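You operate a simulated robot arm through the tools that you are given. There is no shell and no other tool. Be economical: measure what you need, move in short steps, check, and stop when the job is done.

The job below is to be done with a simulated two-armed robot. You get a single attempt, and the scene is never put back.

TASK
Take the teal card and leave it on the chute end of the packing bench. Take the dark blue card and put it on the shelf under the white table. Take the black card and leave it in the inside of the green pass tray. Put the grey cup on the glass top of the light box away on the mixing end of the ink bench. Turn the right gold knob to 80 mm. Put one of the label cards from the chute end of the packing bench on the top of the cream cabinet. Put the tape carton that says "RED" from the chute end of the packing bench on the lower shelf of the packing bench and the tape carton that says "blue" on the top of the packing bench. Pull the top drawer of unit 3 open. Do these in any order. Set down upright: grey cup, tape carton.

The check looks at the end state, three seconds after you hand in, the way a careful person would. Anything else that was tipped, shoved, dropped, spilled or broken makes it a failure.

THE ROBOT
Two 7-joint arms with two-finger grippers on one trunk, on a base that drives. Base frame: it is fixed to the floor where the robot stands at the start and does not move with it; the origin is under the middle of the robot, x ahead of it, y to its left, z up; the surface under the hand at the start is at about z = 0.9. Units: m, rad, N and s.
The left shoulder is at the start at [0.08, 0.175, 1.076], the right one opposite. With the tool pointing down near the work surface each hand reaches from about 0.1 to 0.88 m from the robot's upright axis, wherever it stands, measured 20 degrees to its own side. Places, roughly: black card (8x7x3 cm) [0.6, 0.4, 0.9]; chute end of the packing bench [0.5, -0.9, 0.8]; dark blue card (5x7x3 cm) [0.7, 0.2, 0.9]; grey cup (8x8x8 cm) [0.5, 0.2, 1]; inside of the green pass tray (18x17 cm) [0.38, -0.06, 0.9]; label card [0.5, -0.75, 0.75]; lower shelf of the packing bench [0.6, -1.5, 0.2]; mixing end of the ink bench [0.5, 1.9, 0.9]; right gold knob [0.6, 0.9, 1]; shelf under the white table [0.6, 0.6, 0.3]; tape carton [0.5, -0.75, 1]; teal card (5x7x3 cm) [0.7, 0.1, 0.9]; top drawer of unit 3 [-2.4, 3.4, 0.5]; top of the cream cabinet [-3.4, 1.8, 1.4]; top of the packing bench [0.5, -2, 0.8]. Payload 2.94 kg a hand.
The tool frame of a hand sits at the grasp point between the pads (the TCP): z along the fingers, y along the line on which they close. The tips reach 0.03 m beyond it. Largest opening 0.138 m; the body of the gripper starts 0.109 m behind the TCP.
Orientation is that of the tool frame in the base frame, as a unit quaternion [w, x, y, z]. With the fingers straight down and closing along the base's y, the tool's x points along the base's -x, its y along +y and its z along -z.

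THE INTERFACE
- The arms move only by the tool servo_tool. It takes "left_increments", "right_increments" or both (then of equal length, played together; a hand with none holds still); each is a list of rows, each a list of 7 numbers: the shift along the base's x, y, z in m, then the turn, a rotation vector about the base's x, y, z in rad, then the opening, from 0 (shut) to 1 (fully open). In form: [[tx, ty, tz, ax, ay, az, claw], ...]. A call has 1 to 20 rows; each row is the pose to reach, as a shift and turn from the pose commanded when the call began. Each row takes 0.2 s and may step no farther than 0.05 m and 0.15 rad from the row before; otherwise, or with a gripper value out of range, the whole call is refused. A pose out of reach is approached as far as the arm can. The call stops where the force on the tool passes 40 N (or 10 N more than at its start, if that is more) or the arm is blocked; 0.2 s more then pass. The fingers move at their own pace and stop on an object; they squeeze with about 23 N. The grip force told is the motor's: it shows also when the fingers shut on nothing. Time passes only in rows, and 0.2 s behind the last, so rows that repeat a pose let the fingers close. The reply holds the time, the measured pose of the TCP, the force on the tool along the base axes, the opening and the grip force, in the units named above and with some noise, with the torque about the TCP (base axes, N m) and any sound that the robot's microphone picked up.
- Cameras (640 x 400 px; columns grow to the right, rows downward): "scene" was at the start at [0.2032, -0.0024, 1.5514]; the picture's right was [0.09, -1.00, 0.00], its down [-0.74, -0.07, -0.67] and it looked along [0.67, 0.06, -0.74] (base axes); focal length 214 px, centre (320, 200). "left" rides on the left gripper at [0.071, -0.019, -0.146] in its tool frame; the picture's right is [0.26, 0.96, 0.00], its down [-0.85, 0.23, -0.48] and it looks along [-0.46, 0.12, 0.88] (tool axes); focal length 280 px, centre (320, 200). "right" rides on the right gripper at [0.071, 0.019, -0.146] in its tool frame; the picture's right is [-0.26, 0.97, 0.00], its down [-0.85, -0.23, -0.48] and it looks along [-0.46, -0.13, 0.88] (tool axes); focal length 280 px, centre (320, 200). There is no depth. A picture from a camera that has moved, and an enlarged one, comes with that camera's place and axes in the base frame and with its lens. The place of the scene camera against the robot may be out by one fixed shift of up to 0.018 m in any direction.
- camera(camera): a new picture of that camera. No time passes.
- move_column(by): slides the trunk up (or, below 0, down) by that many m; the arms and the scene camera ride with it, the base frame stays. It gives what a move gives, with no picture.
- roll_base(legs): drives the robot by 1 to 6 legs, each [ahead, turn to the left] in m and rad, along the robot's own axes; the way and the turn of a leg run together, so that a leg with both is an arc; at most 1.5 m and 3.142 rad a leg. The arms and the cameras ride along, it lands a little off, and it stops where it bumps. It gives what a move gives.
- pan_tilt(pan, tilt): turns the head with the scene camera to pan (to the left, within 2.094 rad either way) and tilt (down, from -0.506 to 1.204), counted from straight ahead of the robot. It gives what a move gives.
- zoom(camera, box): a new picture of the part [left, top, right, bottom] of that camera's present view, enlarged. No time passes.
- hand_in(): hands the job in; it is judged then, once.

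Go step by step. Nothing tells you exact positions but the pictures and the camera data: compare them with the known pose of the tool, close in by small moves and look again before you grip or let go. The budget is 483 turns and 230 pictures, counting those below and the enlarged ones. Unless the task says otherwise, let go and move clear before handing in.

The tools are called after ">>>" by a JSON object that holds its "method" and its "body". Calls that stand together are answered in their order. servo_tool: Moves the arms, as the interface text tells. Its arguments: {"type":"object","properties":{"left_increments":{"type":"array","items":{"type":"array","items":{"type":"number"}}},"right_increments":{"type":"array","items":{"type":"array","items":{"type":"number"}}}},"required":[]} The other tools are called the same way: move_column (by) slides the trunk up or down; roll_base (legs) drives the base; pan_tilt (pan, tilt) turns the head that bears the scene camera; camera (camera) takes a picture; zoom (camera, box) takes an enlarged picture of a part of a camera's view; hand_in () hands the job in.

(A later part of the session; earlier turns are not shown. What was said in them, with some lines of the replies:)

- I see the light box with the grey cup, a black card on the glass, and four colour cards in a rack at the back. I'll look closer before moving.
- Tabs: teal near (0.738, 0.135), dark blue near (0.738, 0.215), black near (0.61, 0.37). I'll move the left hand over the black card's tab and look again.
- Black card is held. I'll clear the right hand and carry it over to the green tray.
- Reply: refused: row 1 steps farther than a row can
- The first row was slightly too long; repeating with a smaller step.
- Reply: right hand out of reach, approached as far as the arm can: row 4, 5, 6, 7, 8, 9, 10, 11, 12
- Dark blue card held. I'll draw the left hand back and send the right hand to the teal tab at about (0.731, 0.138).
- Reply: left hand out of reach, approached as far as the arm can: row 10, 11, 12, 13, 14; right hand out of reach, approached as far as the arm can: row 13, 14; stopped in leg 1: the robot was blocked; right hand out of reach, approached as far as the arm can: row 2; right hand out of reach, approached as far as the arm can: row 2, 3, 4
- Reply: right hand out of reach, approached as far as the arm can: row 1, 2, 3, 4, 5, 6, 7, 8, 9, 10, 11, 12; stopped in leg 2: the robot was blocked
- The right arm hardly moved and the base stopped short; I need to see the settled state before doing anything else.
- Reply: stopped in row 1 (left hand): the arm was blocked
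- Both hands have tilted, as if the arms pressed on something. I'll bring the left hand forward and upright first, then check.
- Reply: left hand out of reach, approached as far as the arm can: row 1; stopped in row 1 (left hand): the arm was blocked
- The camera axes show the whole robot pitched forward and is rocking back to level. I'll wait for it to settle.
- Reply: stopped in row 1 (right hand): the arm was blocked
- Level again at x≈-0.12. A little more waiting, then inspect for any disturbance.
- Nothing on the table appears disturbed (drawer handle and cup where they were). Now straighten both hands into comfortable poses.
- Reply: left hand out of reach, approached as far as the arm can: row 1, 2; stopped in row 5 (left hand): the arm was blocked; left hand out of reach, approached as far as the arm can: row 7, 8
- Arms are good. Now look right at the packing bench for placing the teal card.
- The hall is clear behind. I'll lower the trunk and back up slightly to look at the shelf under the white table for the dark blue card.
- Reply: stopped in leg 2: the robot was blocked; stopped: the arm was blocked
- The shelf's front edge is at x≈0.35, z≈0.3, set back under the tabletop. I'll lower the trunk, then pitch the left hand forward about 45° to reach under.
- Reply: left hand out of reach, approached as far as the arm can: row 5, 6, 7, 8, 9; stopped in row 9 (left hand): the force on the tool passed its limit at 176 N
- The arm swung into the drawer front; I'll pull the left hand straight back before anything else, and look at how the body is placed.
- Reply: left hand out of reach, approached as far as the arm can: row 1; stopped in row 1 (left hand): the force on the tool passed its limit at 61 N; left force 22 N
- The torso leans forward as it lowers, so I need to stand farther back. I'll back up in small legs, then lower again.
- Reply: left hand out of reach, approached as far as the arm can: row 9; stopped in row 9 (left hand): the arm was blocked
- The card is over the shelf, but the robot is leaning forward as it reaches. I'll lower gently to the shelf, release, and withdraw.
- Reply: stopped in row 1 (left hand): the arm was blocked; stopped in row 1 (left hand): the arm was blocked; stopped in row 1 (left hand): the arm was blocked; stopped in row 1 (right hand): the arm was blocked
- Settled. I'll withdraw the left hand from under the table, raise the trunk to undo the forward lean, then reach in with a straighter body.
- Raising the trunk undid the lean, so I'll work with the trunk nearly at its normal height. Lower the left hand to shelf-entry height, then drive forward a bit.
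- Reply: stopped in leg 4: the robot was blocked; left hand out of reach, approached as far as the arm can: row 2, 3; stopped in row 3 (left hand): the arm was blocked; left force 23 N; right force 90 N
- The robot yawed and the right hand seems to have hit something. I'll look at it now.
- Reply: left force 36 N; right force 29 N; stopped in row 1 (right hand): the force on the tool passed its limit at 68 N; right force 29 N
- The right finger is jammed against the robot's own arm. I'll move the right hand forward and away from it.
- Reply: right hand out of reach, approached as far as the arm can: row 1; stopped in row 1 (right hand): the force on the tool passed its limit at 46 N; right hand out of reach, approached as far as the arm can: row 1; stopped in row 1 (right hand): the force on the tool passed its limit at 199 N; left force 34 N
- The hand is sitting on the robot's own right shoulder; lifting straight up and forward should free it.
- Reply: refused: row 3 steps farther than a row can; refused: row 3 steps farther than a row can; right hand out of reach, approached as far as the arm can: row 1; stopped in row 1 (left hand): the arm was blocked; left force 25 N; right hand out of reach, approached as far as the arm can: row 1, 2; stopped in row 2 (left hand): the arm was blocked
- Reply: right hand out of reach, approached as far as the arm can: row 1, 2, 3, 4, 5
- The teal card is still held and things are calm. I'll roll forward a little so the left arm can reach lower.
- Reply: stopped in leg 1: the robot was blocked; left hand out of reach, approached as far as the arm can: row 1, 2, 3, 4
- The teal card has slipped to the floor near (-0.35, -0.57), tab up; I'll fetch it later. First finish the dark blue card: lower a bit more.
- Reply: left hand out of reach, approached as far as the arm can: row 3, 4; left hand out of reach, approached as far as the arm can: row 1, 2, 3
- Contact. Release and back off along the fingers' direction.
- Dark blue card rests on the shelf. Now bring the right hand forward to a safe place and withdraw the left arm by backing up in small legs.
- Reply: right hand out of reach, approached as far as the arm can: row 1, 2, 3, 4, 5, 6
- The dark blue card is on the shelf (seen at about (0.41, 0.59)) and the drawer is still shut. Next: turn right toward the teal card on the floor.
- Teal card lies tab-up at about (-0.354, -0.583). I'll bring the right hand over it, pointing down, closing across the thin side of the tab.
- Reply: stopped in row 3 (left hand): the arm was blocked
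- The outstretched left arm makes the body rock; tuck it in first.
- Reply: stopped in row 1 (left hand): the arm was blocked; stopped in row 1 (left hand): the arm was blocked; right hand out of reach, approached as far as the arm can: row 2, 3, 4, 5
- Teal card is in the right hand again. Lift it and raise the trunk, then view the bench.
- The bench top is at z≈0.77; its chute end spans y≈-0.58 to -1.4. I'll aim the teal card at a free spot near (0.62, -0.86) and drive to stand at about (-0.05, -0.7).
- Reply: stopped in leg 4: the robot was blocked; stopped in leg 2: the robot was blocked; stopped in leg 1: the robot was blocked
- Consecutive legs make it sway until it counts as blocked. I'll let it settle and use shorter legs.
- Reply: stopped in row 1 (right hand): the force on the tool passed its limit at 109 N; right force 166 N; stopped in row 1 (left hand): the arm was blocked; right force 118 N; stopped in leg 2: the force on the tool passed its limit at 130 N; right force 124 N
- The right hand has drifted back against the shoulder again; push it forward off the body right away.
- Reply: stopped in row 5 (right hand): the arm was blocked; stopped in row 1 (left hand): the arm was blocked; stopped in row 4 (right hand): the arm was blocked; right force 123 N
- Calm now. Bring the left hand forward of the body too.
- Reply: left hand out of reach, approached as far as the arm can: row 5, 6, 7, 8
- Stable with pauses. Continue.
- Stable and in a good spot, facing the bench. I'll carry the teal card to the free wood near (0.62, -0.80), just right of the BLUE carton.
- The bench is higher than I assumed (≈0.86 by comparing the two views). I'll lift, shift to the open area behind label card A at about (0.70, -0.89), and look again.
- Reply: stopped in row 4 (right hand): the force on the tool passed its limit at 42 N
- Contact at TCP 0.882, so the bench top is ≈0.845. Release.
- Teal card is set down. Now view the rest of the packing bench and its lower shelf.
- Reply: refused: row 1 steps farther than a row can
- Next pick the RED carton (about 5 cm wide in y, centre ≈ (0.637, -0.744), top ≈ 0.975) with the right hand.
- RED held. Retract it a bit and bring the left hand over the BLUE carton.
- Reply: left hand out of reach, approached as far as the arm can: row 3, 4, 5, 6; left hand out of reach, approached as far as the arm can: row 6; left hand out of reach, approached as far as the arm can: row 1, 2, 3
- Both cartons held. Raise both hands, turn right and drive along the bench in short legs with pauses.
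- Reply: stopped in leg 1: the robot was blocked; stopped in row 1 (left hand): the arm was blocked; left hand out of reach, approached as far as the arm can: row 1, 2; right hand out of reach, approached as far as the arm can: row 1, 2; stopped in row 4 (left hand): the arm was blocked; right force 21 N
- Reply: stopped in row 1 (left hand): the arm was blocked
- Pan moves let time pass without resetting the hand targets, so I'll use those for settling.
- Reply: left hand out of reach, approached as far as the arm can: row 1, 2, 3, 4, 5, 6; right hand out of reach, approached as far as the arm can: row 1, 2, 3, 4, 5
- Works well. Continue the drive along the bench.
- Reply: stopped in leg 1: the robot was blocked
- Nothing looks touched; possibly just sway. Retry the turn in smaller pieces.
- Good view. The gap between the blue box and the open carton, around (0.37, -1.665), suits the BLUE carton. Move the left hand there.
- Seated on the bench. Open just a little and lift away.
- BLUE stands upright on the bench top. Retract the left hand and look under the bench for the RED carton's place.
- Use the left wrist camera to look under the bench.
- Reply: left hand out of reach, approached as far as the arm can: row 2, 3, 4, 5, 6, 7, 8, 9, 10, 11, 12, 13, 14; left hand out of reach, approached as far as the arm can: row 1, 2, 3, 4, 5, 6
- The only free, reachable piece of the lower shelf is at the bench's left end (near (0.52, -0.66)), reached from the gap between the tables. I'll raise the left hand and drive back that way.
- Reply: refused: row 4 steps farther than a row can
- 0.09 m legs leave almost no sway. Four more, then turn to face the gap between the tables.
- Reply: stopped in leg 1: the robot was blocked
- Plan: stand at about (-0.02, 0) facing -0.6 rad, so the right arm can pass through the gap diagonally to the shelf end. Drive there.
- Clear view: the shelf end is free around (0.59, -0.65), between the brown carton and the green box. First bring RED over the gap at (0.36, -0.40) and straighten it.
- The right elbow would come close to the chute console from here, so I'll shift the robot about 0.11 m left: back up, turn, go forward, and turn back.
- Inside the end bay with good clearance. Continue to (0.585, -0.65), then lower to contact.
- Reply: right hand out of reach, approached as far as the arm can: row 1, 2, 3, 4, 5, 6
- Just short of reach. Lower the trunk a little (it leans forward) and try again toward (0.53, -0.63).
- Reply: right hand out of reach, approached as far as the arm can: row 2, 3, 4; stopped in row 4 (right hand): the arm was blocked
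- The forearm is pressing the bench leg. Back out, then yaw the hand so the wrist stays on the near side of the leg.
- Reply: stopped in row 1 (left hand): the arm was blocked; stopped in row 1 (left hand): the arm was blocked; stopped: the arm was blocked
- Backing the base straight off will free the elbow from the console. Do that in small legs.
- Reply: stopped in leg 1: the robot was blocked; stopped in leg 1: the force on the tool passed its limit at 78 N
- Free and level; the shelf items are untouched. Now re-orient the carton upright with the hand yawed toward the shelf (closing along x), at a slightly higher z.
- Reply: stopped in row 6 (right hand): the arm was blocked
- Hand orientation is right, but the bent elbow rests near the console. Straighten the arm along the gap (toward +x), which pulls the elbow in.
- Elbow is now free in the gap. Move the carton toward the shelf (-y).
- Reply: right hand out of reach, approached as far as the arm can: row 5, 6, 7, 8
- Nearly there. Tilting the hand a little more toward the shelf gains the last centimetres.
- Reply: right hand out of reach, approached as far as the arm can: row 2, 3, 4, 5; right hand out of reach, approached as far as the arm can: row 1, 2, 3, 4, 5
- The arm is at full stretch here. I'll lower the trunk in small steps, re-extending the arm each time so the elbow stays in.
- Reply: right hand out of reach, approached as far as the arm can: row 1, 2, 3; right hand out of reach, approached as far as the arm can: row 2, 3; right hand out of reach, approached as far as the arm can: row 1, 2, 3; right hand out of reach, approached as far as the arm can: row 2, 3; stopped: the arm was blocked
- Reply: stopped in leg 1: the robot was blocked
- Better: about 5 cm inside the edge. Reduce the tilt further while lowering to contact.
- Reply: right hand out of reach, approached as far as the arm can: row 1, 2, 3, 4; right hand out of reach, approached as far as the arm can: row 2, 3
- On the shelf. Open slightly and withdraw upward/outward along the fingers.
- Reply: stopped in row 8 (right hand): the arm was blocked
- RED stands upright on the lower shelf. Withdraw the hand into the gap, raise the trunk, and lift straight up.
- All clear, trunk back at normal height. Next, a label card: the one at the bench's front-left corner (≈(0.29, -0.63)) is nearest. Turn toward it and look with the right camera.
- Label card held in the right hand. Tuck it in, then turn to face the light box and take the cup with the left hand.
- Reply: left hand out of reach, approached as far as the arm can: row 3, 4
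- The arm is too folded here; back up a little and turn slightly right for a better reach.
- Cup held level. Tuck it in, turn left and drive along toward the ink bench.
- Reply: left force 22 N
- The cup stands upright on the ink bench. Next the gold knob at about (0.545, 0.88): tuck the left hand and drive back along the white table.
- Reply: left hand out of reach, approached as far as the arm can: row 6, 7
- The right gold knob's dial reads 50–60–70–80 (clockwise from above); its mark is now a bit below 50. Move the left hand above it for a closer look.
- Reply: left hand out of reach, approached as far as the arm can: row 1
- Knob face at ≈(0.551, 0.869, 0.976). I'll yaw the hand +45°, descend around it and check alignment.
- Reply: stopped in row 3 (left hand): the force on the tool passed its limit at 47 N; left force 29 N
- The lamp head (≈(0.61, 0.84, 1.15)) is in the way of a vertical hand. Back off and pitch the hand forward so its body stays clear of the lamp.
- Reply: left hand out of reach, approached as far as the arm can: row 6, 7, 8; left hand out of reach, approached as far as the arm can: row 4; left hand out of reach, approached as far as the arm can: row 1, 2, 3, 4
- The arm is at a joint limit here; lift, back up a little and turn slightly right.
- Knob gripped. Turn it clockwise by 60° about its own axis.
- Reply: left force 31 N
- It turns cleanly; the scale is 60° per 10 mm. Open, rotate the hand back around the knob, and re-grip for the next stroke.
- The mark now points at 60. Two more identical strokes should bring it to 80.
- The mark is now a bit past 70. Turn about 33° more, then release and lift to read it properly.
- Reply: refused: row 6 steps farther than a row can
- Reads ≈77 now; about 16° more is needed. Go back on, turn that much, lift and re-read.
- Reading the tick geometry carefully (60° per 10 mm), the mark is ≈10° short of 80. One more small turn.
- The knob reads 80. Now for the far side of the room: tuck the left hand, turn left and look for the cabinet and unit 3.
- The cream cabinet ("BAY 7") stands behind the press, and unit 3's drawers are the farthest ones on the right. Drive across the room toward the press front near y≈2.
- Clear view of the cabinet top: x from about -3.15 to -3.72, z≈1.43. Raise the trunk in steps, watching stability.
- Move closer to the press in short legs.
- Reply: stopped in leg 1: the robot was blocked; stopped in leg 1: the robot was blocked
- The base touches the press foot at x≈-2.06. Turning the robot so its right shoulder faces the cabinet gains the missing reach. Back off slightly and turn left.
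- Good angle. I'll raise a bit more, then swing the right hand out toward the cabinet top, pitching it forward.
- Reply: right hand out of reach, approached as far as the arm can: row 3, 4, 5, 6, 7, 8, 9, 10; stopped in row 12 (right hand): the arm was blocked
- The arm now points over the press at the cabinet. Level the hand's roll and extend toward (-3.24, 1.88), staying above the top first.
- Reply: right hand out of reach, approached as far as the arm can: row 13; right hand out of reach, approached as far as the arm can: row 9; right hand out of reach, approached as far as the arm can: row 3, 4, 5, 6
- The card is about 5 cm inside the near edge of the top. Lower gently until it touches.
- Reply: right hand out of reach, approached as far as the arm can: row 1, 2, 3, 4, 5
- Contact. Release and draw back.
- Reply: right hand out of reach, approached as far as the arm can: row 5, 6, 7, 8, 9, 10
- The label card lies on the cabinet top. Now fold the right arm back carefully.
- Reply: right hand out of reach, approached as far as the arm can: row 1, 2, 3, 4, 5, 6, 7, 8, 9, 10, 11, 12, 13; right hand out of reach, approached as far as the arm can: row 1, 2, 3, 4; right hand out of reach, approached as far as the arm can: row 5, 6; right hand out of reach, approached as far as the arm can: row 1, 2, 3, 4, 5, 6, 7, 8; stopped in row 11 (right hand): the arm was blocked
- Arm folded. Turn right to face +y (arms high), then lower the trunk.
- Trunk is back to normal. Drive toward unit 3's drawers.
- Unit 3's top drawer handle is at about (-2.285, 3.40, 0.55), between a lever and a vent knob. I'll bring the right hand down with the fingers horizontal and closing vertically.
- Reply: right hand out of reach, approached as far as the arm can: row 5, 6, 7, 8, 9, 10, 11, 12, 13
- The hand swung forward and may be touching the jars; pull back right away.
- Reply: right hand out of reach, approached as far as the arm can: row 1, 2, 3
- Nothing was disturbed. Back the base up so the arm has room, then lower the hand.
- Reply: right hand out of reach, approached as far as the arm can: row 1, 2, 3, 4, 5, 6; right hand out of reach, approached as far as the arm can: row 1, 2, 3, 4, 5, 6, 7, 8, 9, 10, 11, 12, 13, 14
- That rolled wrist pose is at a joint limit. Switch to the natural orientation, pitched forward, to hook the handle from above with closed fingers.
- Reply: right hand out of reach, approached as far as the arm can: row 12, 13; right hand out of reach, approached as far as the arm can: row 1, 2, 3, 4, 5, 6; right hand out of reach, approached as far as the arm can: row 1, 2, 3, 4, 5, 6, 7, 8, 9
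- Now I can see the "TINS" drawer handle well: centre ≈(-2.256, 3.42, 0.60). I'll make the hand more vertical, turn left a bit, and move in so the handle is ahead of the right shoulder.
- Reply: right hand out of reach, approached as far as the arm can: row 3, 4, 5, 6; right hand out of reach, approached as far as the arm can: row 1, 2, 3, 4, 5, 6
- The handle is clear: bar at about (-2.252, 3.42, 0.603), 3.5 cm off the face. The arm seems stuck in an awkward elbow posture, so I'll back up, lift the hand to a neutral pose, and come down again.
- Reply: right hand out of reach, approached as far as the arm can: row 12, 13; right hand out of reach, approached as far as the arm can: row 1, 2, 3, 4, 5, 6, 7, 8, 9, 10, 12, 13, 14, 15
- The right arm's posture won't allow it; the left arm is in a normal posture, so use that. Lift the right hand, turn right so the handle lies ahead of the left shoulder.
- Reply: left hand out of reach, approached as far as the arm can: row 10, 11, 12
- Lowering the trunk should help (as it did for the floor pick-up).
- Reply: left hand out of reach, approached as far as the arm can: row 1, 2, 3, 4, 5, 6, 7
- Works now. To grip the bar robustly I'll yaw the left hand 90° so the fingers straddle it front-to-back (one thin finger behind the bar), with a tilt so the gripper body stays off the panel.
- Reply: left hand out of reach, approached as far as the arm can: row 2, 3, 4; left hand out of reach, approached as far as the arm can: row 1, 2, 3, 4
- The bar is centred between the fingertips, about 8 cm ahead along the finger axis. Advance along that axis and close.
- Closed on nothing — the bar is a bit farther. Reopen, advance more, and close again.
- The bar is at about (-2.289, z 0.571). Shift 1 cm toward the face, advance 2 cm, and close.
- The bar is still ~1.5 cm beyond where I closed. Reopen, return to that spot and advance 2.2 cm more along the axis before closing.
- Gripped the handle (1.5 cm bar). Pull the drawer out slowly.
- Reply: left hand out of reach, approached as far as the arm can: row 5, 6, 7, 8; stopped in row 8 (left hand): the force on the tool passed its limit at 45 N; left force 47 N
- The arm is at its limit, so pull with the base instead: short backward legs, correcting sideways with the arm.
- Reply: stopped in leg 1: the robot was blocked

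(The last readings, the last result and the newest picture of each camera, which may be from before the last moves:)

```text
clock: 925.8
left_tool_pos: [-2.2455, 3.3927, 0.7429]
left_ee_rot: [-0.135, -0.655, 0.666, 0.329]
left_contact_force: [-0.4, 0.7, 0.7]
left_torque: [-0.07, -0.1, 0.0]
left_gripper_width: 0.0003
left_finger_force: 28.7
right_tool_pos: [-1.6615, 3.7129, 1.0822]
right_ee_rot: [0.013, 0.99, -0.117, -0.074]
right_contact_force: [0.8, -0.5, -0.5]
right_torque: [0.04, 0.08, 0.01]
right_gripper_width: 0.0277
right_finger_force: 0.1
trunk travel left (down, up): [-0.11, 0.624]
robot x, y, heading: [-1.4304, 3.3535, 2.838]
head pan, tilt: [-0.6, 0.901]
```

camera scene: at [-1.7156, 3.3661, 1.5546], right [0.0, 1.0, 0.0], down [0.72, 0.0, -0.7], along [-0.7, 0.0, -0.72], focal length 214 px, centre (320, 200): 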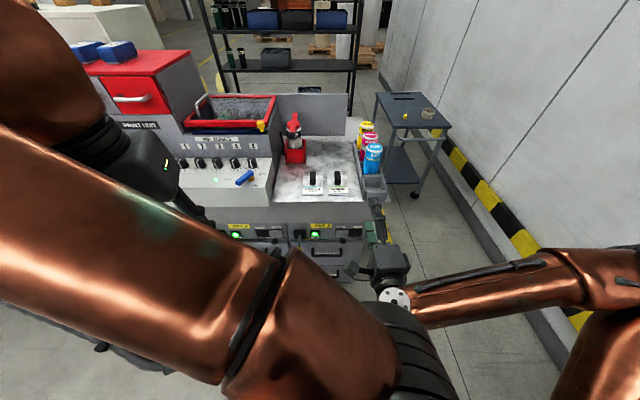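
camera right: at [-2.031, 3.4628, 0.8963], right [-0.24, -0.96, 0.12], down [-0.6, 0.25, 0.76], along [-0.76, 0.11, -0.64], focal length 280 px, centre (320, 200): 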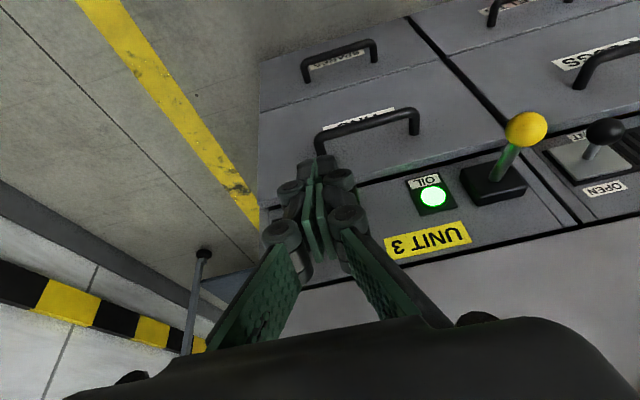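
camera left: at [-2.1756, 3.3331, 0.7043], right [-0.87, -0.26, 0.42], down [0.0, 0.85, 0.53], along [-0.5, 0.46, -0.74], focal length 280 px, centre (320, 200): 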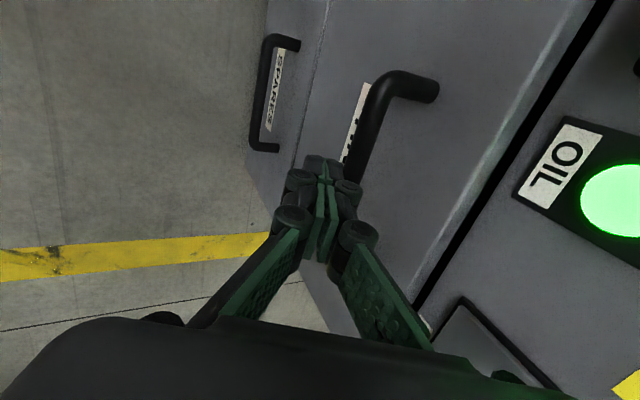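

The grip slipped off. Move the hand clear of the panel first by backing the base.

>>> {"method": "roll_base", "body": {"legs": [[-0.06, 0]]}}

>>> {"method": "pan_tilt", "body": {"pan": 0.5, "tilt": 0.9}}

>>> {"method": "camera", "body": {"camera": "left"}}

```text
clock: 926.5
left_tool_pos: [-2.1606, 3.3463, 0.8298]
left_ee_rot: [0.161, 0.651, -0.629, -0.393]
left_contact_force: [-1.5, 0.6, -1.4]
left_torque: [-0.02, -0.07, -0.03]
left_gripper_width: 0.0001
left_finger_force: 28.8
right_tool_pos: [-1.5366, 3.6642, 1.0972]
right_ee_rot: [0.016, 0.984, -0.105, -0.146]
right_contact_force: [-2.1, 0.7, 0.5]
right_torque: [-0.06, -0.27, 0.03]
right_gripper_width: 0.0274
right_finger_force: 0.1
trunk travel left (down, up): [-0.11, 0.624]
robot x, y, heading: [-1.4215, 3.3479, 2.835]
head pan, tilt: [-0.6, 0.901]
stopped in leg 1: the robot was blocked; the commanded pose is now the measured one
```

```text
clock: 927.9
left_tool_pos: [-2.1681, 3.352, 0.8191]
left_ee_rot: [0.16, 0.65, -0.635, -0.386]
left_contact_force: [-0.2, 0.7, -0.6]
left_torque: [0.0, 0.02, 0.03]
left_gripper_width: 0.0001
left_finger_force: 28.8
right_tool_pos: [-1.547, 3.67, 1.094]
right_ee_rot: [0.016, 0.984, -0.108, -0.139]
right_contact_force: [-0.1, 0.7, 0.2]
right_torque: [-0.01, -0.01, 0.01]
right_gripper_width: 0.0277
right_finger_force: 0.0
trunk travel left (down, up): [-0.11, 0.624]
robot x, y, heading: [-1.4229, 3.3486, 2.836]
head pan, tilt: [0.499, 0.901]
```

```text
1 pictures are left
camera left: at [-2.059, 3.2464, 0.88], right [-0.7, -0.39, 0.59], down [0.26, 0.64, 0.72], along [-0.66, 0.67, -0.35], focal length 280 px, centre (320, 200)
```

left: 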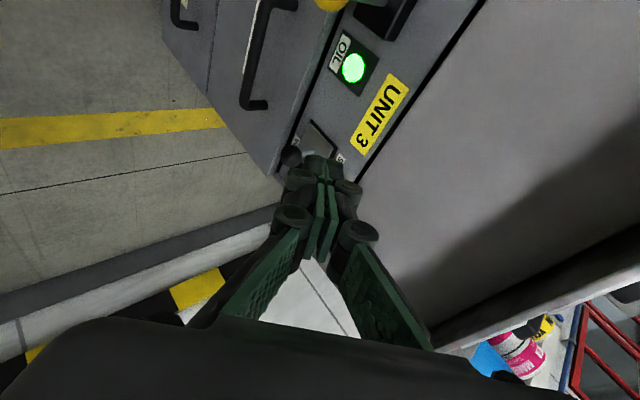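

I need to stand farther back so the arm can actually draw inward. Back up, then restore the gripping orientation.

>>> {"method": "roll_base", "body": {"legs": [[-0.06, 0]]}}

>>> {"method": "pan_tilt", "body": {"pan": -0.6, "tilt": 0.9}}

>>> {"method": "roll_base", "body": {"legs": [[-0.06, 0]]}}

>>> {"method": "pan_tilt", "body": {"pan": 0.5, "tilt": 0.9}}

>>> {"method": "roll_base", "body": {"legs": [[-0.06, 0]]}}

>>> {"method": "pan_tilt", "body": {"pan": -0.6, "tilt": 0.9}}

>>> {"method": "servo_tool", "body": {"left_increments": [[0, 0, 0, -0.08, -0.088, 0.012, 0.1], [0, 0, 0, -0.16, -0.176, 0.025, 0.2], [0, 0, 0, -0.24, -0.264, 0.037, 0.28], [0, 0, 0, -0.317, -0.35, 0.049, 0.28]]}}

```text
clock: 928.8
left_tool_pos: [-2.1178, 3.3329, 0.8169]
left_ee_rot: [0.157, 0.654, -0.633, -0.384]
left_contact_force: [0.9, -0.1, 0.2]
left_torque: [-0.01, 0.01, 0.02]
left_gripper_width: 0.0001
left_finger_force: 28.1
right_tool_pos: [-1.4987, 3.6533, 1.0957]
right_ee_rot: [0.02, 0.985, -0.108, -0.135]
right_contact_force: [0.0, 0.7, -0.3]
right_torque: [0.04, -0.02, 0.0]
right_gripper_width: 0.0277
right_finger_force: 0.0
trunk travel left (down, up): [-0.11, 0.624]
robot x, y, heading: [-1.364, 3.3256, 2.833]
head pan, tilt: [0.499, 0.901]
```

```text
clock: 930.2
left_tool_pos: [-2.1051, 3.3292, 0.8258]
left_ee_rot: [0.161, 0.651, -0.631, -0.39]
left_contact_force: [0.3, 0.0, -0.1]
left_torque: [0.01, 0.01, 0.03]
left_gripper_width: 0.0001
left_finger_force: 28.1
right_tool_pos: [-1.4821, 3.6481, 1.0966]
right_ee_rot: [0.017, 0.984, -0.108, -0.143]
right_contact_force: [0.5, 0.4, -0.7]
right_torque: [0.01, -0.02, -0.01]
right_gripper_width: 0.0274
right_finger_force: 0.1
trunk travel left (down, up): [-0.11, 0.624]
robot x, y, heading: [-1.3631, 3.3278, 2.836]
head pan, tilt: [-0.6, 0.901]
```

```text
clock: 931.1
left_tool_pos: [-2.0551, 3.3094, 0.8249]
left_ee_rot: [0.16, 0.655, -0.628, -0.389]
left_contact_force: [0.3, -0.9, -0.1]
left_torque: [0.0, -0.01, 0.0]
left_gripper_width: 0.0001
left_finger_force: 29.2
right_tool_pos: [-1.4329, 3.6299, 1.0962]
right_ee_rot: [0.021, 0.984, -0.106, -0.143]
right_contact_force: [-0.4, -0.4, 0.0]
right_torque: [0.0, -0.05, -0.01]
right_gripper_width: 0.0276
right_finger_force: 0.0
trunk travel left (down, up): [-0.11, 0.624]
robot x, y, heading: [-1.3091, 3.3114, 2.835]
head pan, tilt: [-0.6, 0.901]
```

```text
clock: 932.5
left_tool_pos: [-2.0473, 3.3071, 0.8311]
left_ee_rot: [0.162, 0.653, -0.626, -0.395]
left_contact_force: [0.1, 0.4, -1.2]
left_torque: [-0.03, 0.02, -0.01]
left_gripper_width: 0.0
left_finger_force: 28.5
right_tool_pos: [-1.4229, 3.6261, 1.0967]
right_ee_rot: [0.02, 0.983, -0.106, -0.147]
right_contact_force: [0.2, -0.2, 0.1]
right_torque: [0.01, 0.01, 0.0]
right_gripper_width: 0.0275
right_finger_force: 0.0
trunk travel left (down, up): [-0.11, 0.624]
robot x, y, heading: [-1.3087, 3.3164, 2.842]
head pan, tilt: [0.499, 0.901]
```

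```text
clock: 933.4
left_tool_pos: [-1.9959, 3.2932, 0.8289]
left_ee_rot: [0.16, 0.654, -0.626, -0.394]
left_contact_force: [0.2, -0.4, -0.1]
left_torque: [-0.04, 0.0, -0.05]
left_gripper_width: 0.0
left_finger_force: 28.5
right_tool_pos: [-1.3701, 3.6105, 1.0964]
right_ee_rot: [0.022, 0.983, -0.109, -0.146]
right_contact_force: [0.0, -0.3, 0.2]
right_torque: [-0.01, -0.01, 0.01]
right_gripper_width: 0.0274
right_finger_force: 0.0
trunk travel left (down, up): [-0.11, 0.624]
robot x, y, heading: [-1.2541, 3.2984, 2.835]
head pan, tilt: [0.499, 0.901]
```

```text
clock: 934.7
left_tool_pos: [-1.9856, 3.2879, 0.8367]
left_ee_rot: [0.162, 0.652, -0.624, -0.398]
left_contact_force: [-0.1, -0.7, 0.5]
left_torque: [-0.03, -0.02, 0.01]
left_gripper_width: 0.0002
left_finger_force: 28.0
right_tool_pos: [-1.3598, 3.6068, 1.0981]
right_ee_rot: [0.022, 0.982, -0.107, -0.152]
right_contact_force: [-0.2, 0.1, -0.1]
right_torque: [0.01, 0.01, 0.02]
right_gripper_width: 0.0275
right_finger_force: 0.1
trunk travel left (down, up): [-0.11, 0.624]
robot x, y, heading: [-1.2522, 3.2997, 2.834]
head pan, tilt: [-0.6, 0.901]
```

```text
clock: 935.7
left_tool_pos: [-1.9865, 3.2884, 0.8358]
left_ee_rot: [0.162, 0.694, -0.681, -0.17]
left_contact_force: [-0.7, 0.9, 0.0]
left_torque: [-0.01, -0.01, 0.0]
left_gripper_width: 0.0382
left_finger_force: 0.2
left hand out of reach, approached as far as the arm can: row 1
right_tool_pos: [-1.3588, 3.6069, 1.0981]
right_ee_rot: [0.022, 0.982, -0.107, -0.152]
right_contact_force: [-0.5, 0.1, -0.4]
right_torque: [-0.02, -0.01, -0.03]
right_gripper_width: 0.0274
right_finger_force: 0.0
trunk travel left (down, up): [-0.11, 0.624]
robot x, y, heading: [-1.2539, 3.2959, 2.836]
head pan, tilt: [-0.6, 0.901]
```

>>> {"method": "servo_tool", "body": {"left_increments": [[-0.02, 0.012, -0.01, 0, 0, 0, 0.28], [-0.05, 0.026, -0.025, 0, 0, 0, 0.28], [-0.08, 0.041, -0.042, 0, 0, 0, 0.28], [-0.11, 0.056, -0.06, 0, 0, 0, 0.28], [-0.14, 0.07, -0.078, 0, 0, 0, 0.28], [-0.17, 0.084, -0.098, 0, 0, 0, 0.28], [-0.2, 0.098, -0.12, 0, 0, 0, 0.28], [-0.225, 0.11, -0.138, 0, 0, 0, 0.28], [-0.245, 0.116, -0.15, 0, 0, 0, 0.28]], "right_increments": [[-0.015, 0.0, 0.0, 0, 0, 0, 0.2], [-0.03, 0.005, 0.01, 0, 0, 0, 0.2], [-0.05, 0.01, 0.02, 0, 0, 0, 0.2], [-0.07, 0.015, 0.03, 0, 0, 0, 0.2], [-0.09, 0.02, 0.04, 0, 0, 0, 0.2], [-0.11, 0.025, 0.05, 0, 0, 0, 0.2], [-0.13, 0.03, 0.06, 0, 0, 0, 0.2], [-0.15, 0.035, 0.06, 0, 0, 0, 0.2], [-0.16, 0.04, 0.06, 0, 0, 0, 0.2]]}}

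```text
clock: 937.7
left_tool_pos: [-2.2323, 3.403, 0.6836]
left_ee_rot: [0.161, 0.692, -0.682, -0.171]
left_contact_force: [-0.2, -0.2, 0.1]
left_torque: [0.03, 0.04, -0.02]
left_gripper_width: 0.0385
left_finger_force: 0.1
right_tool_pos: [-1.5173, 3.6482, 1.1585]
right_ee_rot: [0.022, 0.982, -0.107, -0.151]
right_contact_force: [-0.5, -0.1, -0.8]
right_torque: [0.02, 0.02, -0.02]
right_gripper_width: 0.0277
right_finger_force: 0.1
trunk travel left (down, up): [-0.11, 0.624]
robot x, y, heading: [-1.2574, 3.2973, 2.837]
head pan, tilt: [-0.6, 0.901]
```

Reachable now. Advance along the finger axis to the earlier grip point and close.

>>> {"method": "servo_tool", "body": {"left_increments": [[-0.01, 0, -0.02, 0, 0, 0, 0.28], [-0.021, 0, -0.04, 0, 0, 0, 0.28], [-0.032, 0, -0.061, 0, 0, 0, 0.28], [-0.042, 0, -0.081, 0, 0, 0, 0.28], [-0.053, 0, -0.102, 0, 0, 0, 0.28], [-0.0633, 0, -0.122, 0, 0, 0, 0.28]]}}

>>> {"method": "servo_tool", "body": {"left_increments": [[0, 0, 0, 0, 0, 0, 0.12], [0, 0, 0, 0, 0, 0, 0.0], [0, 0, 0, 0, 0, 0, 0.0], [0, 0, 0, 0, 0, 0, 0.0]]}}

```text
clock: 939.1
left_tool_pos: [-2.2685, 3.3948, 0.5918]
left_ee_rot: [0.162, 0.693, -0.681, -0.173]
left_contact_force: [-0.4, 0.8, 0.0]
left_torque: [-0.02, -0.01, 0.01]
left_gripper_width: 0.0387
left_finger_force: 0.0
left hand out of reach, approached as far as the arm can: row 4, 5, 6
right_tool_pos: [-1.5165, 3.6492, 1.1581]
right_ee_rot: [0.021, 0.982, -0.107, -0.152]
right_contact_force: [0.5, 1.2, 0.3]
right_torque: [-0.03, 0.05, 0.0]
right_gripper_width: 0.0277
right_finger_force: 0.0
trunk travel left (down, up): [-0.11, 0.624]
robot x, y, heading: [-1.2537, 3.2958, 2.838]
head pan, tilt: [-0.6, 0.901]
```

```text
clock: 940.1
left_tool_pos: [-2.27, 3.3926, 0.5913]
left_ee_rot: [0.162, 0.693, -0.682, -0.171]
left_contact_force: [-0.5, 0.1, 0.0]
left_torque: [-0.01, 0.0, -0.01]
left_gripper_width: 0.0
left_finger_force: 22.3
right_tool_pos: [-1.5187, 3.6482, 1.1585]
right_ee_rot: [0.021, 0.982, -0.107, -0.152]
right_contact_force: [-0.3, -0.1, 0.4]
right_torque: [-0.03, 0.0, -0.03]
right_gripper_width: 0.0277
right_finger_force: 0.0
trunk travel left (down, up): [-0.11, 0.624]
robot x, y, heading: [-1.2528, 3.2963, 2.84]
head pan, tilt: [-0.6, 0.901]
```

>>> {"method": "servo_tool", "body": {"left_increments": [[0.0, 0, 0.0, 0, 0, 0, 0.15], [0.01, 0.0, 0.02, 0, 0, 0, 0.28], [0.02, 0.004, 0.04, 0, 0, 0, 0.28], [0.035, 0.008, 0.07, 0, 0, 0, 0.28]]}}

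>>> {"method": "roll_base", "body": {"legs": [[0.06, 0]]}}

>>> {"method": "pan_tilt", "body": {"pan": 0.5, "tilt": 0.9}}

```text
clock: 941.1
left_tool_pos: [-2.2372, 3.4015, 0.6635]
left_ee_rot: [0.163, 0.693, -0.681, -0.172]
left_contact_force: [1.1, 0.6, 0.7]
left_torque: [0.01, -0.01, -0.01]
left_gripper_width: 0.0385
left_finger_force: 0.1
right_tool_pos: [-1.5162, 3.6486, 1.1589]
right_ee_rot: [0.021, 0.982, -0.107, -0.152]
right_contact_force: [0.7, -0.2, 0.7]
right_torque: [0.01, -0.03, 0.05]
right_gripper_width: 0.0276
right_finger_force: 0.0
trunk travel left (down, up): [-0.11, 0.624]
robot x, y, heading: [-1.2589, 3.2999, 2.835]
head pan, tilt: [-0.6, 0.901]
```

```text
clock: 942.6
left_tool_pos: [-2.2603, 3.5732, 0.753]
left_ee_rot: [-0.105, -0.552, 0.788, 0.252]
left_contact_force: [-0.8, 1.2, 2.2]
left_torque: [-0.17, -0.19, 0.04]
left_gripper_width: 0.0414
left_finger_force: 0.3
right_tool_pos: [-1.4842, 3.6301, 1.1548]
right_ee_rot: [0.029, 0.976, -0.081, -0.202]
right_contact_force: [17.2, -9.6, -4.0]
right_torque: [1.07, 2.4, -0.48]
right_gripper_width: 0.0277
right_finger_force: 0.0
trunk travel left (down, up): [-0.11, 0.624]
robot x, y, heading: [-1.3122, 3.3116, 2.836]
head pan, tilt: [-0.6, 0.901]
stopped in leg 1: the robot was blocked; the commanded pose is now the measured one
```

```text
clock: 943.9
left_tool_pos: [-2.227, 3.5246, 0.749]
left_ee_rot: [-0.132, -0.597, 0.753, 0.245]
left_contact_force: [-1.5, -0.2, 0.2]
left_torque: [-0.02, -0.03, 0.01]
left_gripper_width: 0.0386
left_finger_force: 0.0
right_tool_pos: [-1.4619, 3.6267, 1.163]
right_ee_rot: [0.02, 0.973, -0.092, -0.209]
right_contact_force: [-0.3, -0.4, -0.6]
right_torque: [0.03, 0.01, 0.01]
right_gripper_width: 0.0279
right_finger_force: 0.1
trunk travel left (down, up): [-0.11, 0.624]
robot x, y, heading: [-1.3164, 3.3143, 2.835]
head pan, tilt: [0.499, 0.901]
```

The sway moved the hand; bring both hands to safe poses, then redo the approach from here.

>>> {"method": "servo_tool", "body": {"left_increments": [[0.03, 0, 0.01, -0.02, -0.02, 0.05, 0.28], [0.07, -0.02, 0.02, -0.05, -0.045, 0.12, 0.28], [0.08, -0.06, 0.02, -0.08, -0.07, 0.19, 0.28], [0.07, -0.1, 0.005, -0.104, -0.094, 0.249, 0.28], [0.04, -0.121, -0.025, -0.104, -0.094, 0.249, 0.28], [0.015, -0.121, -0.045, -0.104, -0.094, 0.249, 0.28], [-0.0046, -0.121, -0.063, -0.104, -0.094, 0.249, 0.28]], "right_increments": [[-0.01, 0.0, 0.005, 0, 0, 0, 0.2], [-0.03, 0.0, 0.01, 0, 0, 0, 0.2], [-0.055, 0.0, 0.02, 0, 0, 0, 0.2], [-0.08, 0.0, 0.03, 0, 0, 0, 0.2], [-0.105, 0.0, 0.04, 0, 0, 0, 0.2], [-0.13, 0.0, 0.05, 0, 0, 0, 0.2], [-0.15, 0.0, 0.05, 0, 0, 0, 0.2]]}}

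```text
clock: 944.2
left_tool_pos: [-2.1796, 3.4969, 0.7733]
left_ee_rot: [-0.118, -0.626, 0.727, 0.255]
left_contact_force: [2.4, 0.4, 1.6]
left_torque: [-0.12, 0.06, 0.04]
left_gripper_width: 0.0388
left_finger_force: 0.2
right_tool_pos: [-1.4123, 3.6073, 1.1729]
right_ee_rot: [0.009, 0.969, -0.087, -0.232]
right_contact_force: [4.1, -2.1, 1.0]
right_torque: [0.24, 0.32, -0.14]
right_gripper_width: 0.0275
right_finger_force: 0.1
trunk travel left (down, up): [-0.11, 0.624]
robot x, y, heading: [-1.3131, 3.3127, 2.837]
head pan, tilt: [0.499, 0.901]
stopped in row 1 (left hand): the arm was blocked; the commanded pose is now the measured one
```

>>> {"method": "pan_tilt", "body": {"pan": -0.6, "tilt": 0.9}}

>>> {"method": "pan_tilt", "body": {"pan": 0.5, "tilt": 0.9}}

>>> {"method": "servo_tool", "body": {"right_increments": [[-0.005, 0.0, 0.005, 0, 0, 0, 0.2], [-0.015, 0.002, 0.01, 0, 0, 0, 0.2], [-0.03, 0.005, 0.02, 0, 0, 0, 0.2], [-0.05, 0.008, 0.03, 0, 0, 0, 0.2], [-0.07, 0.01, 0.04, 0, 0, 0, 0.2], [-0.09, 0.015, 0.05, 0, 0, 0, 0.2], [-0.11, 0.02, 0.05, 0, 0, 0, 0.2], [-0.13, 0.02, 0.05, 0, 0, 0, 0.2], [-0.15, 0.02, 0.05, 0, 0, 0, 0.2], [-0.17, 0.02, 0.05, 0, 0, 0, 0.2], [-0.18, 0.02, 0.05, 0, 0, 0, 0.2]]}}

```text
clock: 945.5
left_tool_pos: [-2.1852, 3.5161, 0.7449]
left_ee_rot: [-0.107, -0.621, 0.738, 0.242]
left_contact_force: [0.0, 0.1, -0.2]
left_torque: [-0.05, 0.03, 0.02]
left_gripper_width: 0.0385
left_finger_force: 0.0
right_tool_pos: [-1.4343, 3.6211, 1.1656]
right_ee_rot: [0.009, 0.972, -0.091, -0.215]
right_contact_force: [-0.3, -0.7, 0.3]
right_torque: [-0.01, -0.03, 0.0]
right_gripper_width: 0.0274
right_finger_force: 0.3
trunk travel left (down, up): [-0.11, 0.624]
robot x, y, heading: [-1.3117, 3.3124, 2.836]
head pan, tilt: [-0.6, 0.901]
```

```text
clock: 946.9
left_tool_pos: [-2.1851, 3.5154, 0.7423]
left_ee_rot: [-0.107, -0.621, 0.738, 0.241]
left_contact_force: [0.1, -0.6, 0.9]
left_torque: [-0.01, 0.0, 0.0]
left_gripper_width: 0.0385
left_finger_force: 0.1
right_tool_pos: [-1.4349, 3.6219, 1.1644]
right_ee_rot: [0.009, 0.973, -0.091, -0.214]
right_contact_force: [-0.3, -0.2, 0.2]
right_torque: [-0.02, 0.01, 0.0]
right_gripper_width: 0.0276
right_finger_force: 0.1
trunk travel left (down, up): [-0.11, 0.624]
robot x, y, heading: [-1.3109, 3.3158, 2.837]
head pan, tilt: [0.499, 0.901]
```

```text
clock: 949.3
left_tool_pos: [-2.1848, 3.5164, 0.744]
left_ee_rot: [-0.107, -0.622, 0.738, 0.241]
left_contact_force: [1.4, -0.4, 0.5]
left_torque: [0.01, 0.02, 0.02]
left_gripper_width: 0.0388
left_finger_force: 0.0
right_tool_pos: [-1.6167, 3.6405, 1.2171]
right_ee_rot: [0.008, 0.973, -0.091, -0.213]
right_contact_force: [0.4, -0.7, 0.5]
right_torque: [-0.03, -0.01, 0.02]
right_gripper_width: 0.0274
right_finger_force: 0.2
trunk travel left (down, up): [-0.11, 0.624]
robot x, y, heading: [-1.3122, 3.3163, 2.84]
head pan, tilt: [0.499, 0.901]
```

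>>> {"method": "servo_tool", "body": {"left_increments": [[0.01, -0.005, 0.005, -0.02, -0.008, 0.03, 0.28], [0.03, -0.02, 0.01, -0.05, -0.017, 0.07, 0.28], [0.04, -0.045, 0.01, -0.08, -0.03, 0.12, 0.28], [0.035, -0.075, 0.0, -0.12, -0.04, 0.165, 0.28], [0.015, -0.1, -0.015, -0.146, -0.05, 0.2, 0.28], [-0.01, -0.112, -0.03, -0.146, -0.05, 0.2, 0.28], [-0.03, -0.112, -0.045, -0.146, -0.05, 0.2, 0.28], [-0.0466, -0.112, -0.058, -0.146, -0.05, 0.2, 0.28]]}}

```text
clock: 951.1
left_tool_pos: [-2.2338, 3.4039, 0.6863]
left_ee_rot: [-0.157, -0.689, 0.69, 0.16]
left_contact_force: [-0.1, -0.2, 0.7]
left_torque: [-0.02, -0.01, 0.02]
left_gripper_width: 0.0387
left_finger_force: 0.0
right_tool_pos: [-1.6159, 3.6404, 1.2155]
right_ee_rot: [0.007, 0.973, -0.091, -0.213]
right_contact_force: [-0.1, -0.7, -0.6]
right_torque: [-0.02, 0.01, 0.0]
right_gripper_width: 0.0277
right_finger_force: 0.1
trunk travel left (down, up): [-0.11, 0.624]
robot x, y, heading: [-1.3134, 3.3147, 2.832]
head pan, tilt: [0.499, 0.901]
```

Exactly at the pre-grip pose. Advance to the grip point and close.

>>> {"method": "servo_tool", "body": {"left_increments": [[-0.01, 0, -0.02, 0, 0, 0, 0.28], [-0.02, 0, -0.041, 0, 0, 0, 0.28], [-0.031, 0, -0.062, 0, 0, 0, 0.28], [-0.042, 0, -0.083, 0, 0, 0, 0.28], [-0.052, 0, -0.104, 0, 0, 0, 0.28], [-0.0618, 0, -0.1248, 0, 0, 0, 0.28]]}}

>>> {"method": "servo_tool", "body": {"left_increments": [[0, 0, 0, 0, 0, 0, 0.12], [0, 0, 0, 0, 0, 0, 0.0], [0, 0, 0, 0, 0, 0, 0.0], [0, 0, 0, 0, 0, 0, 0.0]]}}

```text
clock: 952.5
left_tool_pos: [-2.2952, 3.4019, 0.5625]
left_ee_rot: [-0.156, -0.688, 0.69, 0.161]
left_contact_force: [-0.5, 1.0, -0.1]
left_torque: [-0.02, -0.04, 0.01]
left_gripper_width: 0.0389
left_finger_force: 0.1
right_tool_pos: [-1.6156, 3.6399, 1.2169]
right_ee_rot: [0.008, 0.973, -0.091, -0.212]
right_contact_force: [-0.3, 0.1, 0.2]
right_torque: [-0.01, -0.02, -0.03]
right_gripper_width: 0.0277
right_finger_force: 0.1
trunk travel left (down, up): [-0.11, 0.624]
robot x, y, heading: [-1.3125, 3.3142, 2.836]
head pan, tilt: [0.499, 0.901]
```

```text
clock: 953.5
left_tool_pos: [-2.2952, 3.4018, 0.5606]
left_ee_rot: [-0.155, -0.689, 0.69, 0.159]
left_contact_force: [11.4, -0.6, -3.5]
left_torque: [0.15, -0.15, 0.27]
left_gripper_width: 0.0149
left_finger_force: 41.2
right_tool_pos: [-1.6156, 3.6395, 1.2159]
right_ee_rot: [0.007, 0.973, -0.091, -0.213]
right_contact_force: [-0.3, -0.2, -0.9]
right_torque: [0.0, -0.02, 0.0]
right_gripper_width: 0.0275
right_finger_force: 0.0
trunk travel left (down, up): [-0.11, 0.624]
robot x, y, heading: [-1.313, 3.3135, 2.833]
head pan, tilt: [0.499, 0.901]
```

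Gripped again. Pull straight out slowly.

>>> {"method": "servo_tool", "body": {"left_increments": [[0.006, 0, 0, 0, 0, 0, 0], [0.015, 0, 0, 0, 0, 0, 0], [0.025, 0, 0, 0, 0, 0, 0], [0.035, 0, 0, 0, 0, 0, 0], [0.045, 0, 0, 0, 0, 0, 0], [0.055, 0, 0, 0, 0, 0, 0], [0.065, 0, 0, 0, 0, 0, 0], [0.075, 0, 0, 0, 0, 0, 0]]}}

```text
clock: 955.3
left_tool_pos: [-2.2175, 3.4036, 0.5606]
left_ee_rot: [-0.158, -0.688, 0.689, 0.161]
left_contact_force: [0.2, -3.7, 2.3]
left_torque: [-0.37, 0.0, 0.49]
left_gripper_width: 0.0147
left_finger_force: 40.8
right_tool_pos: [-1.6151, 3.6403, 1.2167]
right_ee_rot: [0.009, 0.973, -0.091, -0.213]
right_contact_force: [0.3, -0.2, -0.6]
right_torque: [-0.01, 0.0, -0.01]
right_gripper_width: 0.0275
right_finger_force: 0.0
trunk travel left (down, up): [-0.11, 0.624]
robot x, y, heading: [-1.3138, 3.3131, 2.836]
head pan, tilt: [0.499, 0.901]
```

The drawer is coming out (still gripping the bar). Continue pulling.

>>> {"method": "servo_tool", "body": {"left_increments": [[0.01, 0, 0, 0, 0, 0, 0], [0.02, 0, 0, 0, 0, 0, 0], [0.03, 0, 0, 0, 0, 0, 0], [0.04, 0, 0, 0, 0, 0, 0], [0.05, 0, 0, 0, 0, 0, 0], [0.06, 0, 0, 0, 0, 0, 0], [0.07, 0, 0, 0, 0, 0, 0]]}}

```text
clock: 956.9
left_tool_pos: [-2.1463, 3.4043, 0.5597]
left_ee_rot: [-0.158, -0.689, 0.69, 0.159]
left_contact_force: [1.1, -2.6, 2.7]
left_torque: [0.63, 0.08, 0.05]
left_gripper_width: 0.0146
left_finger_force: 41.0
right_tool_pos: [-1.6161, 3.6403, 1.2165]
right_ee_rot: [0.008, 0.973, -0.091, -0.213]
right_contact_force: [-1.0, -0.5, -0.2]
right_torque: [-0.01, -0.02, 0.0]
right_gripper_width: 0.0274
right_finger_force: 0.1
trunk travel left (down, up): [-0.11, 0.624]
robot x, y, heading: [-1.311, 3.3124, 2.834]
head pan, tilt: [0.499, 0.901]
```

>>> {"method": "servo_tool", "body": {"left_increments": [[0.01, 0, 0, 0, 0, 0, 0], [0.02, 0, 0, 0, 0, 0, 0], [0.03, 0, 0, 0, 0, 0, 0], [0.04, 0, 0, 0, 0, 0, 0], [0.05, 0, 0, 0, 0, 0, 0]]}}

```text
clock: 958.1
left_tool_pos: [-2.0967, 3.404, 0.5625]
left_ee_rot: [-0.157, -0.688, 0.69, 0.161]
left_contact_force: [0.9, -6.5, 6.8]
left_torque: [-0.96, 0.07, 0.73]
left_gripper_width: 0.0149
left_finger_force: 40.8
right_tool_pos: [-1.6151, 3.6397, 1.2173]
right_ee_rot: [0.008, 0.973, -0.091, -0.213]
right_contact_force: [0.0, 0.0, 0.0]
right_torque: [0.0, -0.03, 0.0]
right_gripper_width: 0.0277
right_finger_force: 0.1
trunk travel left (down, up): [-0.11, 0.624]
robot x, y, heading: [-1.313, 3.3123, 2.836]
head pan, tilt: [0.499, 0.901]
```

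The drawer is open by 20 cm. Release and retreat up and away along the finger axis.

>>> {"method": "servo_tool", "body": {"left_increments": [[0, 0, 0, 0, 0, 0, 0.15], [0, 0, 0, 0, 0, 0, 0.3], [0, 0, 0, 0, 0, 0, 0.3], [0.006, 0, 0.015, 0, 0, 0, 0.3], [0.015, 0, 0.035, 0, 0, 0, 0.3], [0.025, 0, 0.06, 0, 0, 0, 0.3], [0.035, 0, 0.09, 0, 0, 0, 0.3], [0.045, 0, 0.12, 0, 0, 0, 0.3], [0.055, 0, 0.16, 0, 0, 0, 0.3], [0.065, 0, 0.2, 0, 0, 0, 0.3], [0.07, 0, 0.24, 0, 0, 0, 0.3]]}}

```text
clock: 960.5
left_tool_pos: [-2.0683, 3.4034, 0.7837]
left_ee_rot: [-0.158, -0.688, 0.69, 0.16]
left_contact_force: [0.2, -0.2, -0.5]
left_torque: [-0.01, 0.0, 0.01]
left_gripper_width: 0.0414
left_finger_force: 0.1
left hand out of reach, approached as far as the arm can: row 10, 11
right_tool_pos: [-1.614, 3.6409, 1.2167]
right_ee_rot: [0.008, 0.973, -0.091, -0.213]
right_contact_force: [0.2, -1.7, 0.5]
right_torque: [-0.03, 0.04, 0.03]
right_gripper_width: 0.0278
right_finger_force: 0.0
trunk travel left (down, up): [-0.11, 0.624]
robot x, y, heading: [-1.3125, 3.3148, 2.834]
head pan, tilt: [0.499, 0.901]
```

>>> {"method": "move_column", "body": {"by": 0.07}}

>>> {"method": "move_column", "body": {"by": 0.07}}

>>> {"method": "roll_base", "body": {"legs": [[-0.07, 0]]}}

>>> {"method": "pan_tilt", "body": {"pan": -0.5, "tilt": 0.7}}

>>> {"method": "roll_base", "body": {"legs": [[-0.07, 0]]}}

>>> {"method": "pan_tilt", "body": {"pan": 0.2, "tilt": 0.75}}

>>> {"method": "camera", "body": {"camera": "scene"}}

```text
clock: 961.6
left_tool_pos: [-2.0727, 3.4058, 0.8496]
left_ee_rot: [-0.157, -0.688, 0.69, 0.16]
left_contact_force: [-0.1, 0.3, 0.0]
left_torque: [-0.05, -0.05, -0.02]
left_gripper_width: 0.0417
left_finger_force: 0.1
right_tool_pos: [-1.6164, 3.6429, 1.284]
right_ee_rot: [0.008, 0.973, -0.092, -0.212]
right_contact_force: [-0.1, 0.3, 0.0]
right_torque: [0.01, -0.04, 0.0]
right_gripper_width: 0.0276
right_finger_force: 0.1
trunk travel left (down, up): [-0.18, 0.554]
robot x, y, heading: [-1.3123, 3.318, 2.834]
head pan, tilt: [0.499, 0.901]
```

```text
clock: 962.6
left_tool_pos: [-2.071, 3.4064, 0.9204]
left_ee_rot: [-0.156, -0.688, 0.69, 0.159]
left_contact_force: [0.7, 0.0, 0.7]
left_torque: [0.02, -0.01, 0.03]
left_gripper_width: 0.0413
left_finger_force: 0.1
right_tool_pos: [-1.6152, 3.6424, 1.3543]
right_ee_rot: [0.008, 0.973, -0.092, -0.213]
right_contact_force: [0.2, 0.8, 0.4]
right_torque: [0.01, -0.03, 0.02]
right_gripper_width: 0.0276
right_finger_force: 0.0
trunk travel left (down, up): [-0.25, 0.484]
robot x, y, heading: [-1.3152, 3.3141, 2.839]
head pan, tilt: [0.499, 0.901]
```

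```text
clock: 963.6
left_tool_pos: [-2.0315, 3.3913, 0.9164]
left_ee_rot: [-0.154, -0.689, 0.691, 0.154]
left_contact_force: [1.4, -0.8, -0.3]
left_torque: [0.1, 0.1, -0.05]
left_gripper_width: 0.0414
left_finger_force: 0.1
right_tool_pos: [-1.5802, 3.6291, 1.3534]
right_ee_rot: [0.006, 0.974, -0.092, -0.206]
right_contact_force: [0.7, -0.1, -1.3]
right_torque: [0.02, 0.11, -0.02]
right_gripper_width: 0.0275
right_finger_force: 0.1
trunk travel left (down, up): [-0.25, 0.484]
robot x, y, heading: [-1.2653, 3.2972, 2.838]
head pan, tilt: [0.499, 0.901]
stopped in leg 1: the robot was blocked; the commanded pose is now the measured one
```

```text
clock: 964.9
left_tool_pos: [-2.0166, 3.3874, 0.9256]
left_ee_rot: [-0.158, -0.688, 0.69, 0.162]
left_contact_force: [-1.4, -0.4, -2.1]
left_torque: [-0.02, -0.07, 0.01]
left_gripper_width: 0.0416
left_finger_force: 0.1
right_tool_pos: [-1.5586, 3.6224, 1.357]
right_ee_rot: [0.006, 0.972, -0.091, -0.215]
right_contact_force: [-1.0, 0.1, -0.1]
right_torque: [0.01, -0.14, 0.0]
right_gripper_width: 0.0272
right_finger_force: 0.2
trunk travel left (down, up): [-0.25, 0.484]
robot x, y, heading: [-1.2641, 3.2992, 2.833]
head pan, tilt: [-0.499, 0.7]
```

```text
clock: 965.9
left_tool_pos: [-1.9657, 3.3699, 0.9099]
left_ee_rot: [-0.152, -0.689, 0.692, 0.152]
left_contact_force: [0.0, -1.7, 0.7]
left_torque: [0.18, 0.05, -0.06]
left_gripper_width: 0.0415
left_finger_force: 0.0
right_tool_pos: [-1.5161, 3.6074, 1.3517]
right_ee_rot: [0.006, 0.974, -0.092, -0.205]
right_contact_force: [-0.4, -1.1, 1.1]
right_torque: [0.11, -0.05, -0.09]
right_gripper_width: 0.0275
right_finger_force: 0.1
trunk travel left (down, up): [-0.25, 0.484]
robot x, y, heading: [-1.1961, 3.2826, 2.839]
head pan, tilt: [-0.499, 0.7]
```

```text
clock: 967.0
left_tool_pos: [-1.9591, 3.3683, 0.9181]
left_ee_rot: [-0.154, -0.689, 0.691, 0.156]
left_contact_force: [-0.1, -0.1, 1.0]
left_torque: [0.06, 0.0, -0.06]
left_gripper_width: 0.0414
left_finger_force: 0.0
right_tool_pos: [-1.5061, 3.6039, 1.3551]
right_ee_rot: [0.006, 0.973, -0.092, -0.21]
right_contact_force: [-0.5, 0.0, -0.6]
right_torque: [0.0, -0.02, -0.01]
right_gripper_width: 0.0277
right_finger_force: 0.1
trunk travel left (down, up): [-0.25, 0.484]
robot x, y, heading: [-1.1955, 3.2805, 2.84]
head pan, tilt: [0.201, 0.75]
```

```text
0 pictures are left
camera scene: at [-1.4016, 3.3185, 1.5568], right [0.1, 0.99, 0.0], down [0.69, -0.07, -0.72], along [-0.71, 0.07, -0.7], focal length 214 px, centre (320, 200)
```

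scene: 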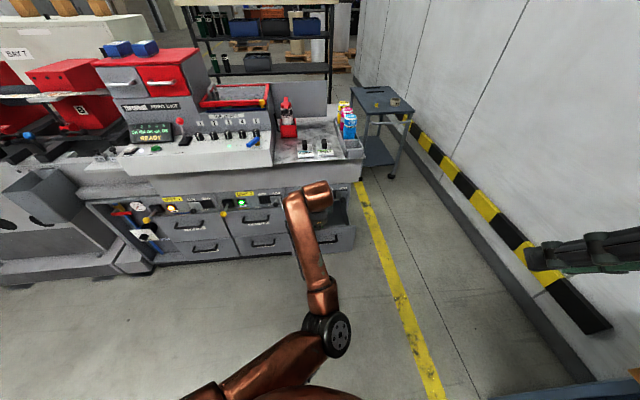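

Everything I set out to do looks done: the right-hand unit's (unit 3) top drawer stands open, and the jars and the controls I can see around it look undisturbed. My picture budget is used up and both hands are clear, so I'm handing in.

>>> {"method": "hand_in", "body": {}}

```text
The job is handed in.
```

The job is handed in. All nine items were carried out, but several things went less than cleanly along the way.

| Item | Where it ended up |
|---|---|
| Teal card | On the chute end of the packing bench |
| Dark blue card | On the shelf under the white table |
| Black card | In the green pass tray |
| Grey cup | Upright on the ink bench, toward the mixing end |
| Right gold knob | Mark lined up with 80 mm |
| Label card | On top of the cream cabinet, near its front edge |
| RED tape carton | Upright on the lower shelf of the packing bench |
| BLUE tape carton | Upright on the packing bench top, beyond the chute end |
| Unit 3 top drawer | Open about 20 cm |

These could count against the result:
- **Teal card:** it fell to the floor once while the robot was rocking. I picked it up again and placed it.
- **White table:** the left arm hit the drawer front once at about 176 N. The handle stayed where it was.
- **Packing bench:** the right arm and elbow pressed against the bench leg and the chute console while I placed the RED carton. I saw nothing moved.
- **Winder lamp:** the left gripper pushed the lamp head over the gold knob at about 47 N. I did not check afterwards whether it shifted.
- **Press and unit 3:** the base bumped the press foot. The left hand also swung up past unit 3's vent knob when its grip slipped. My last picture shows the open drawer, but the hand partly hides that panel.
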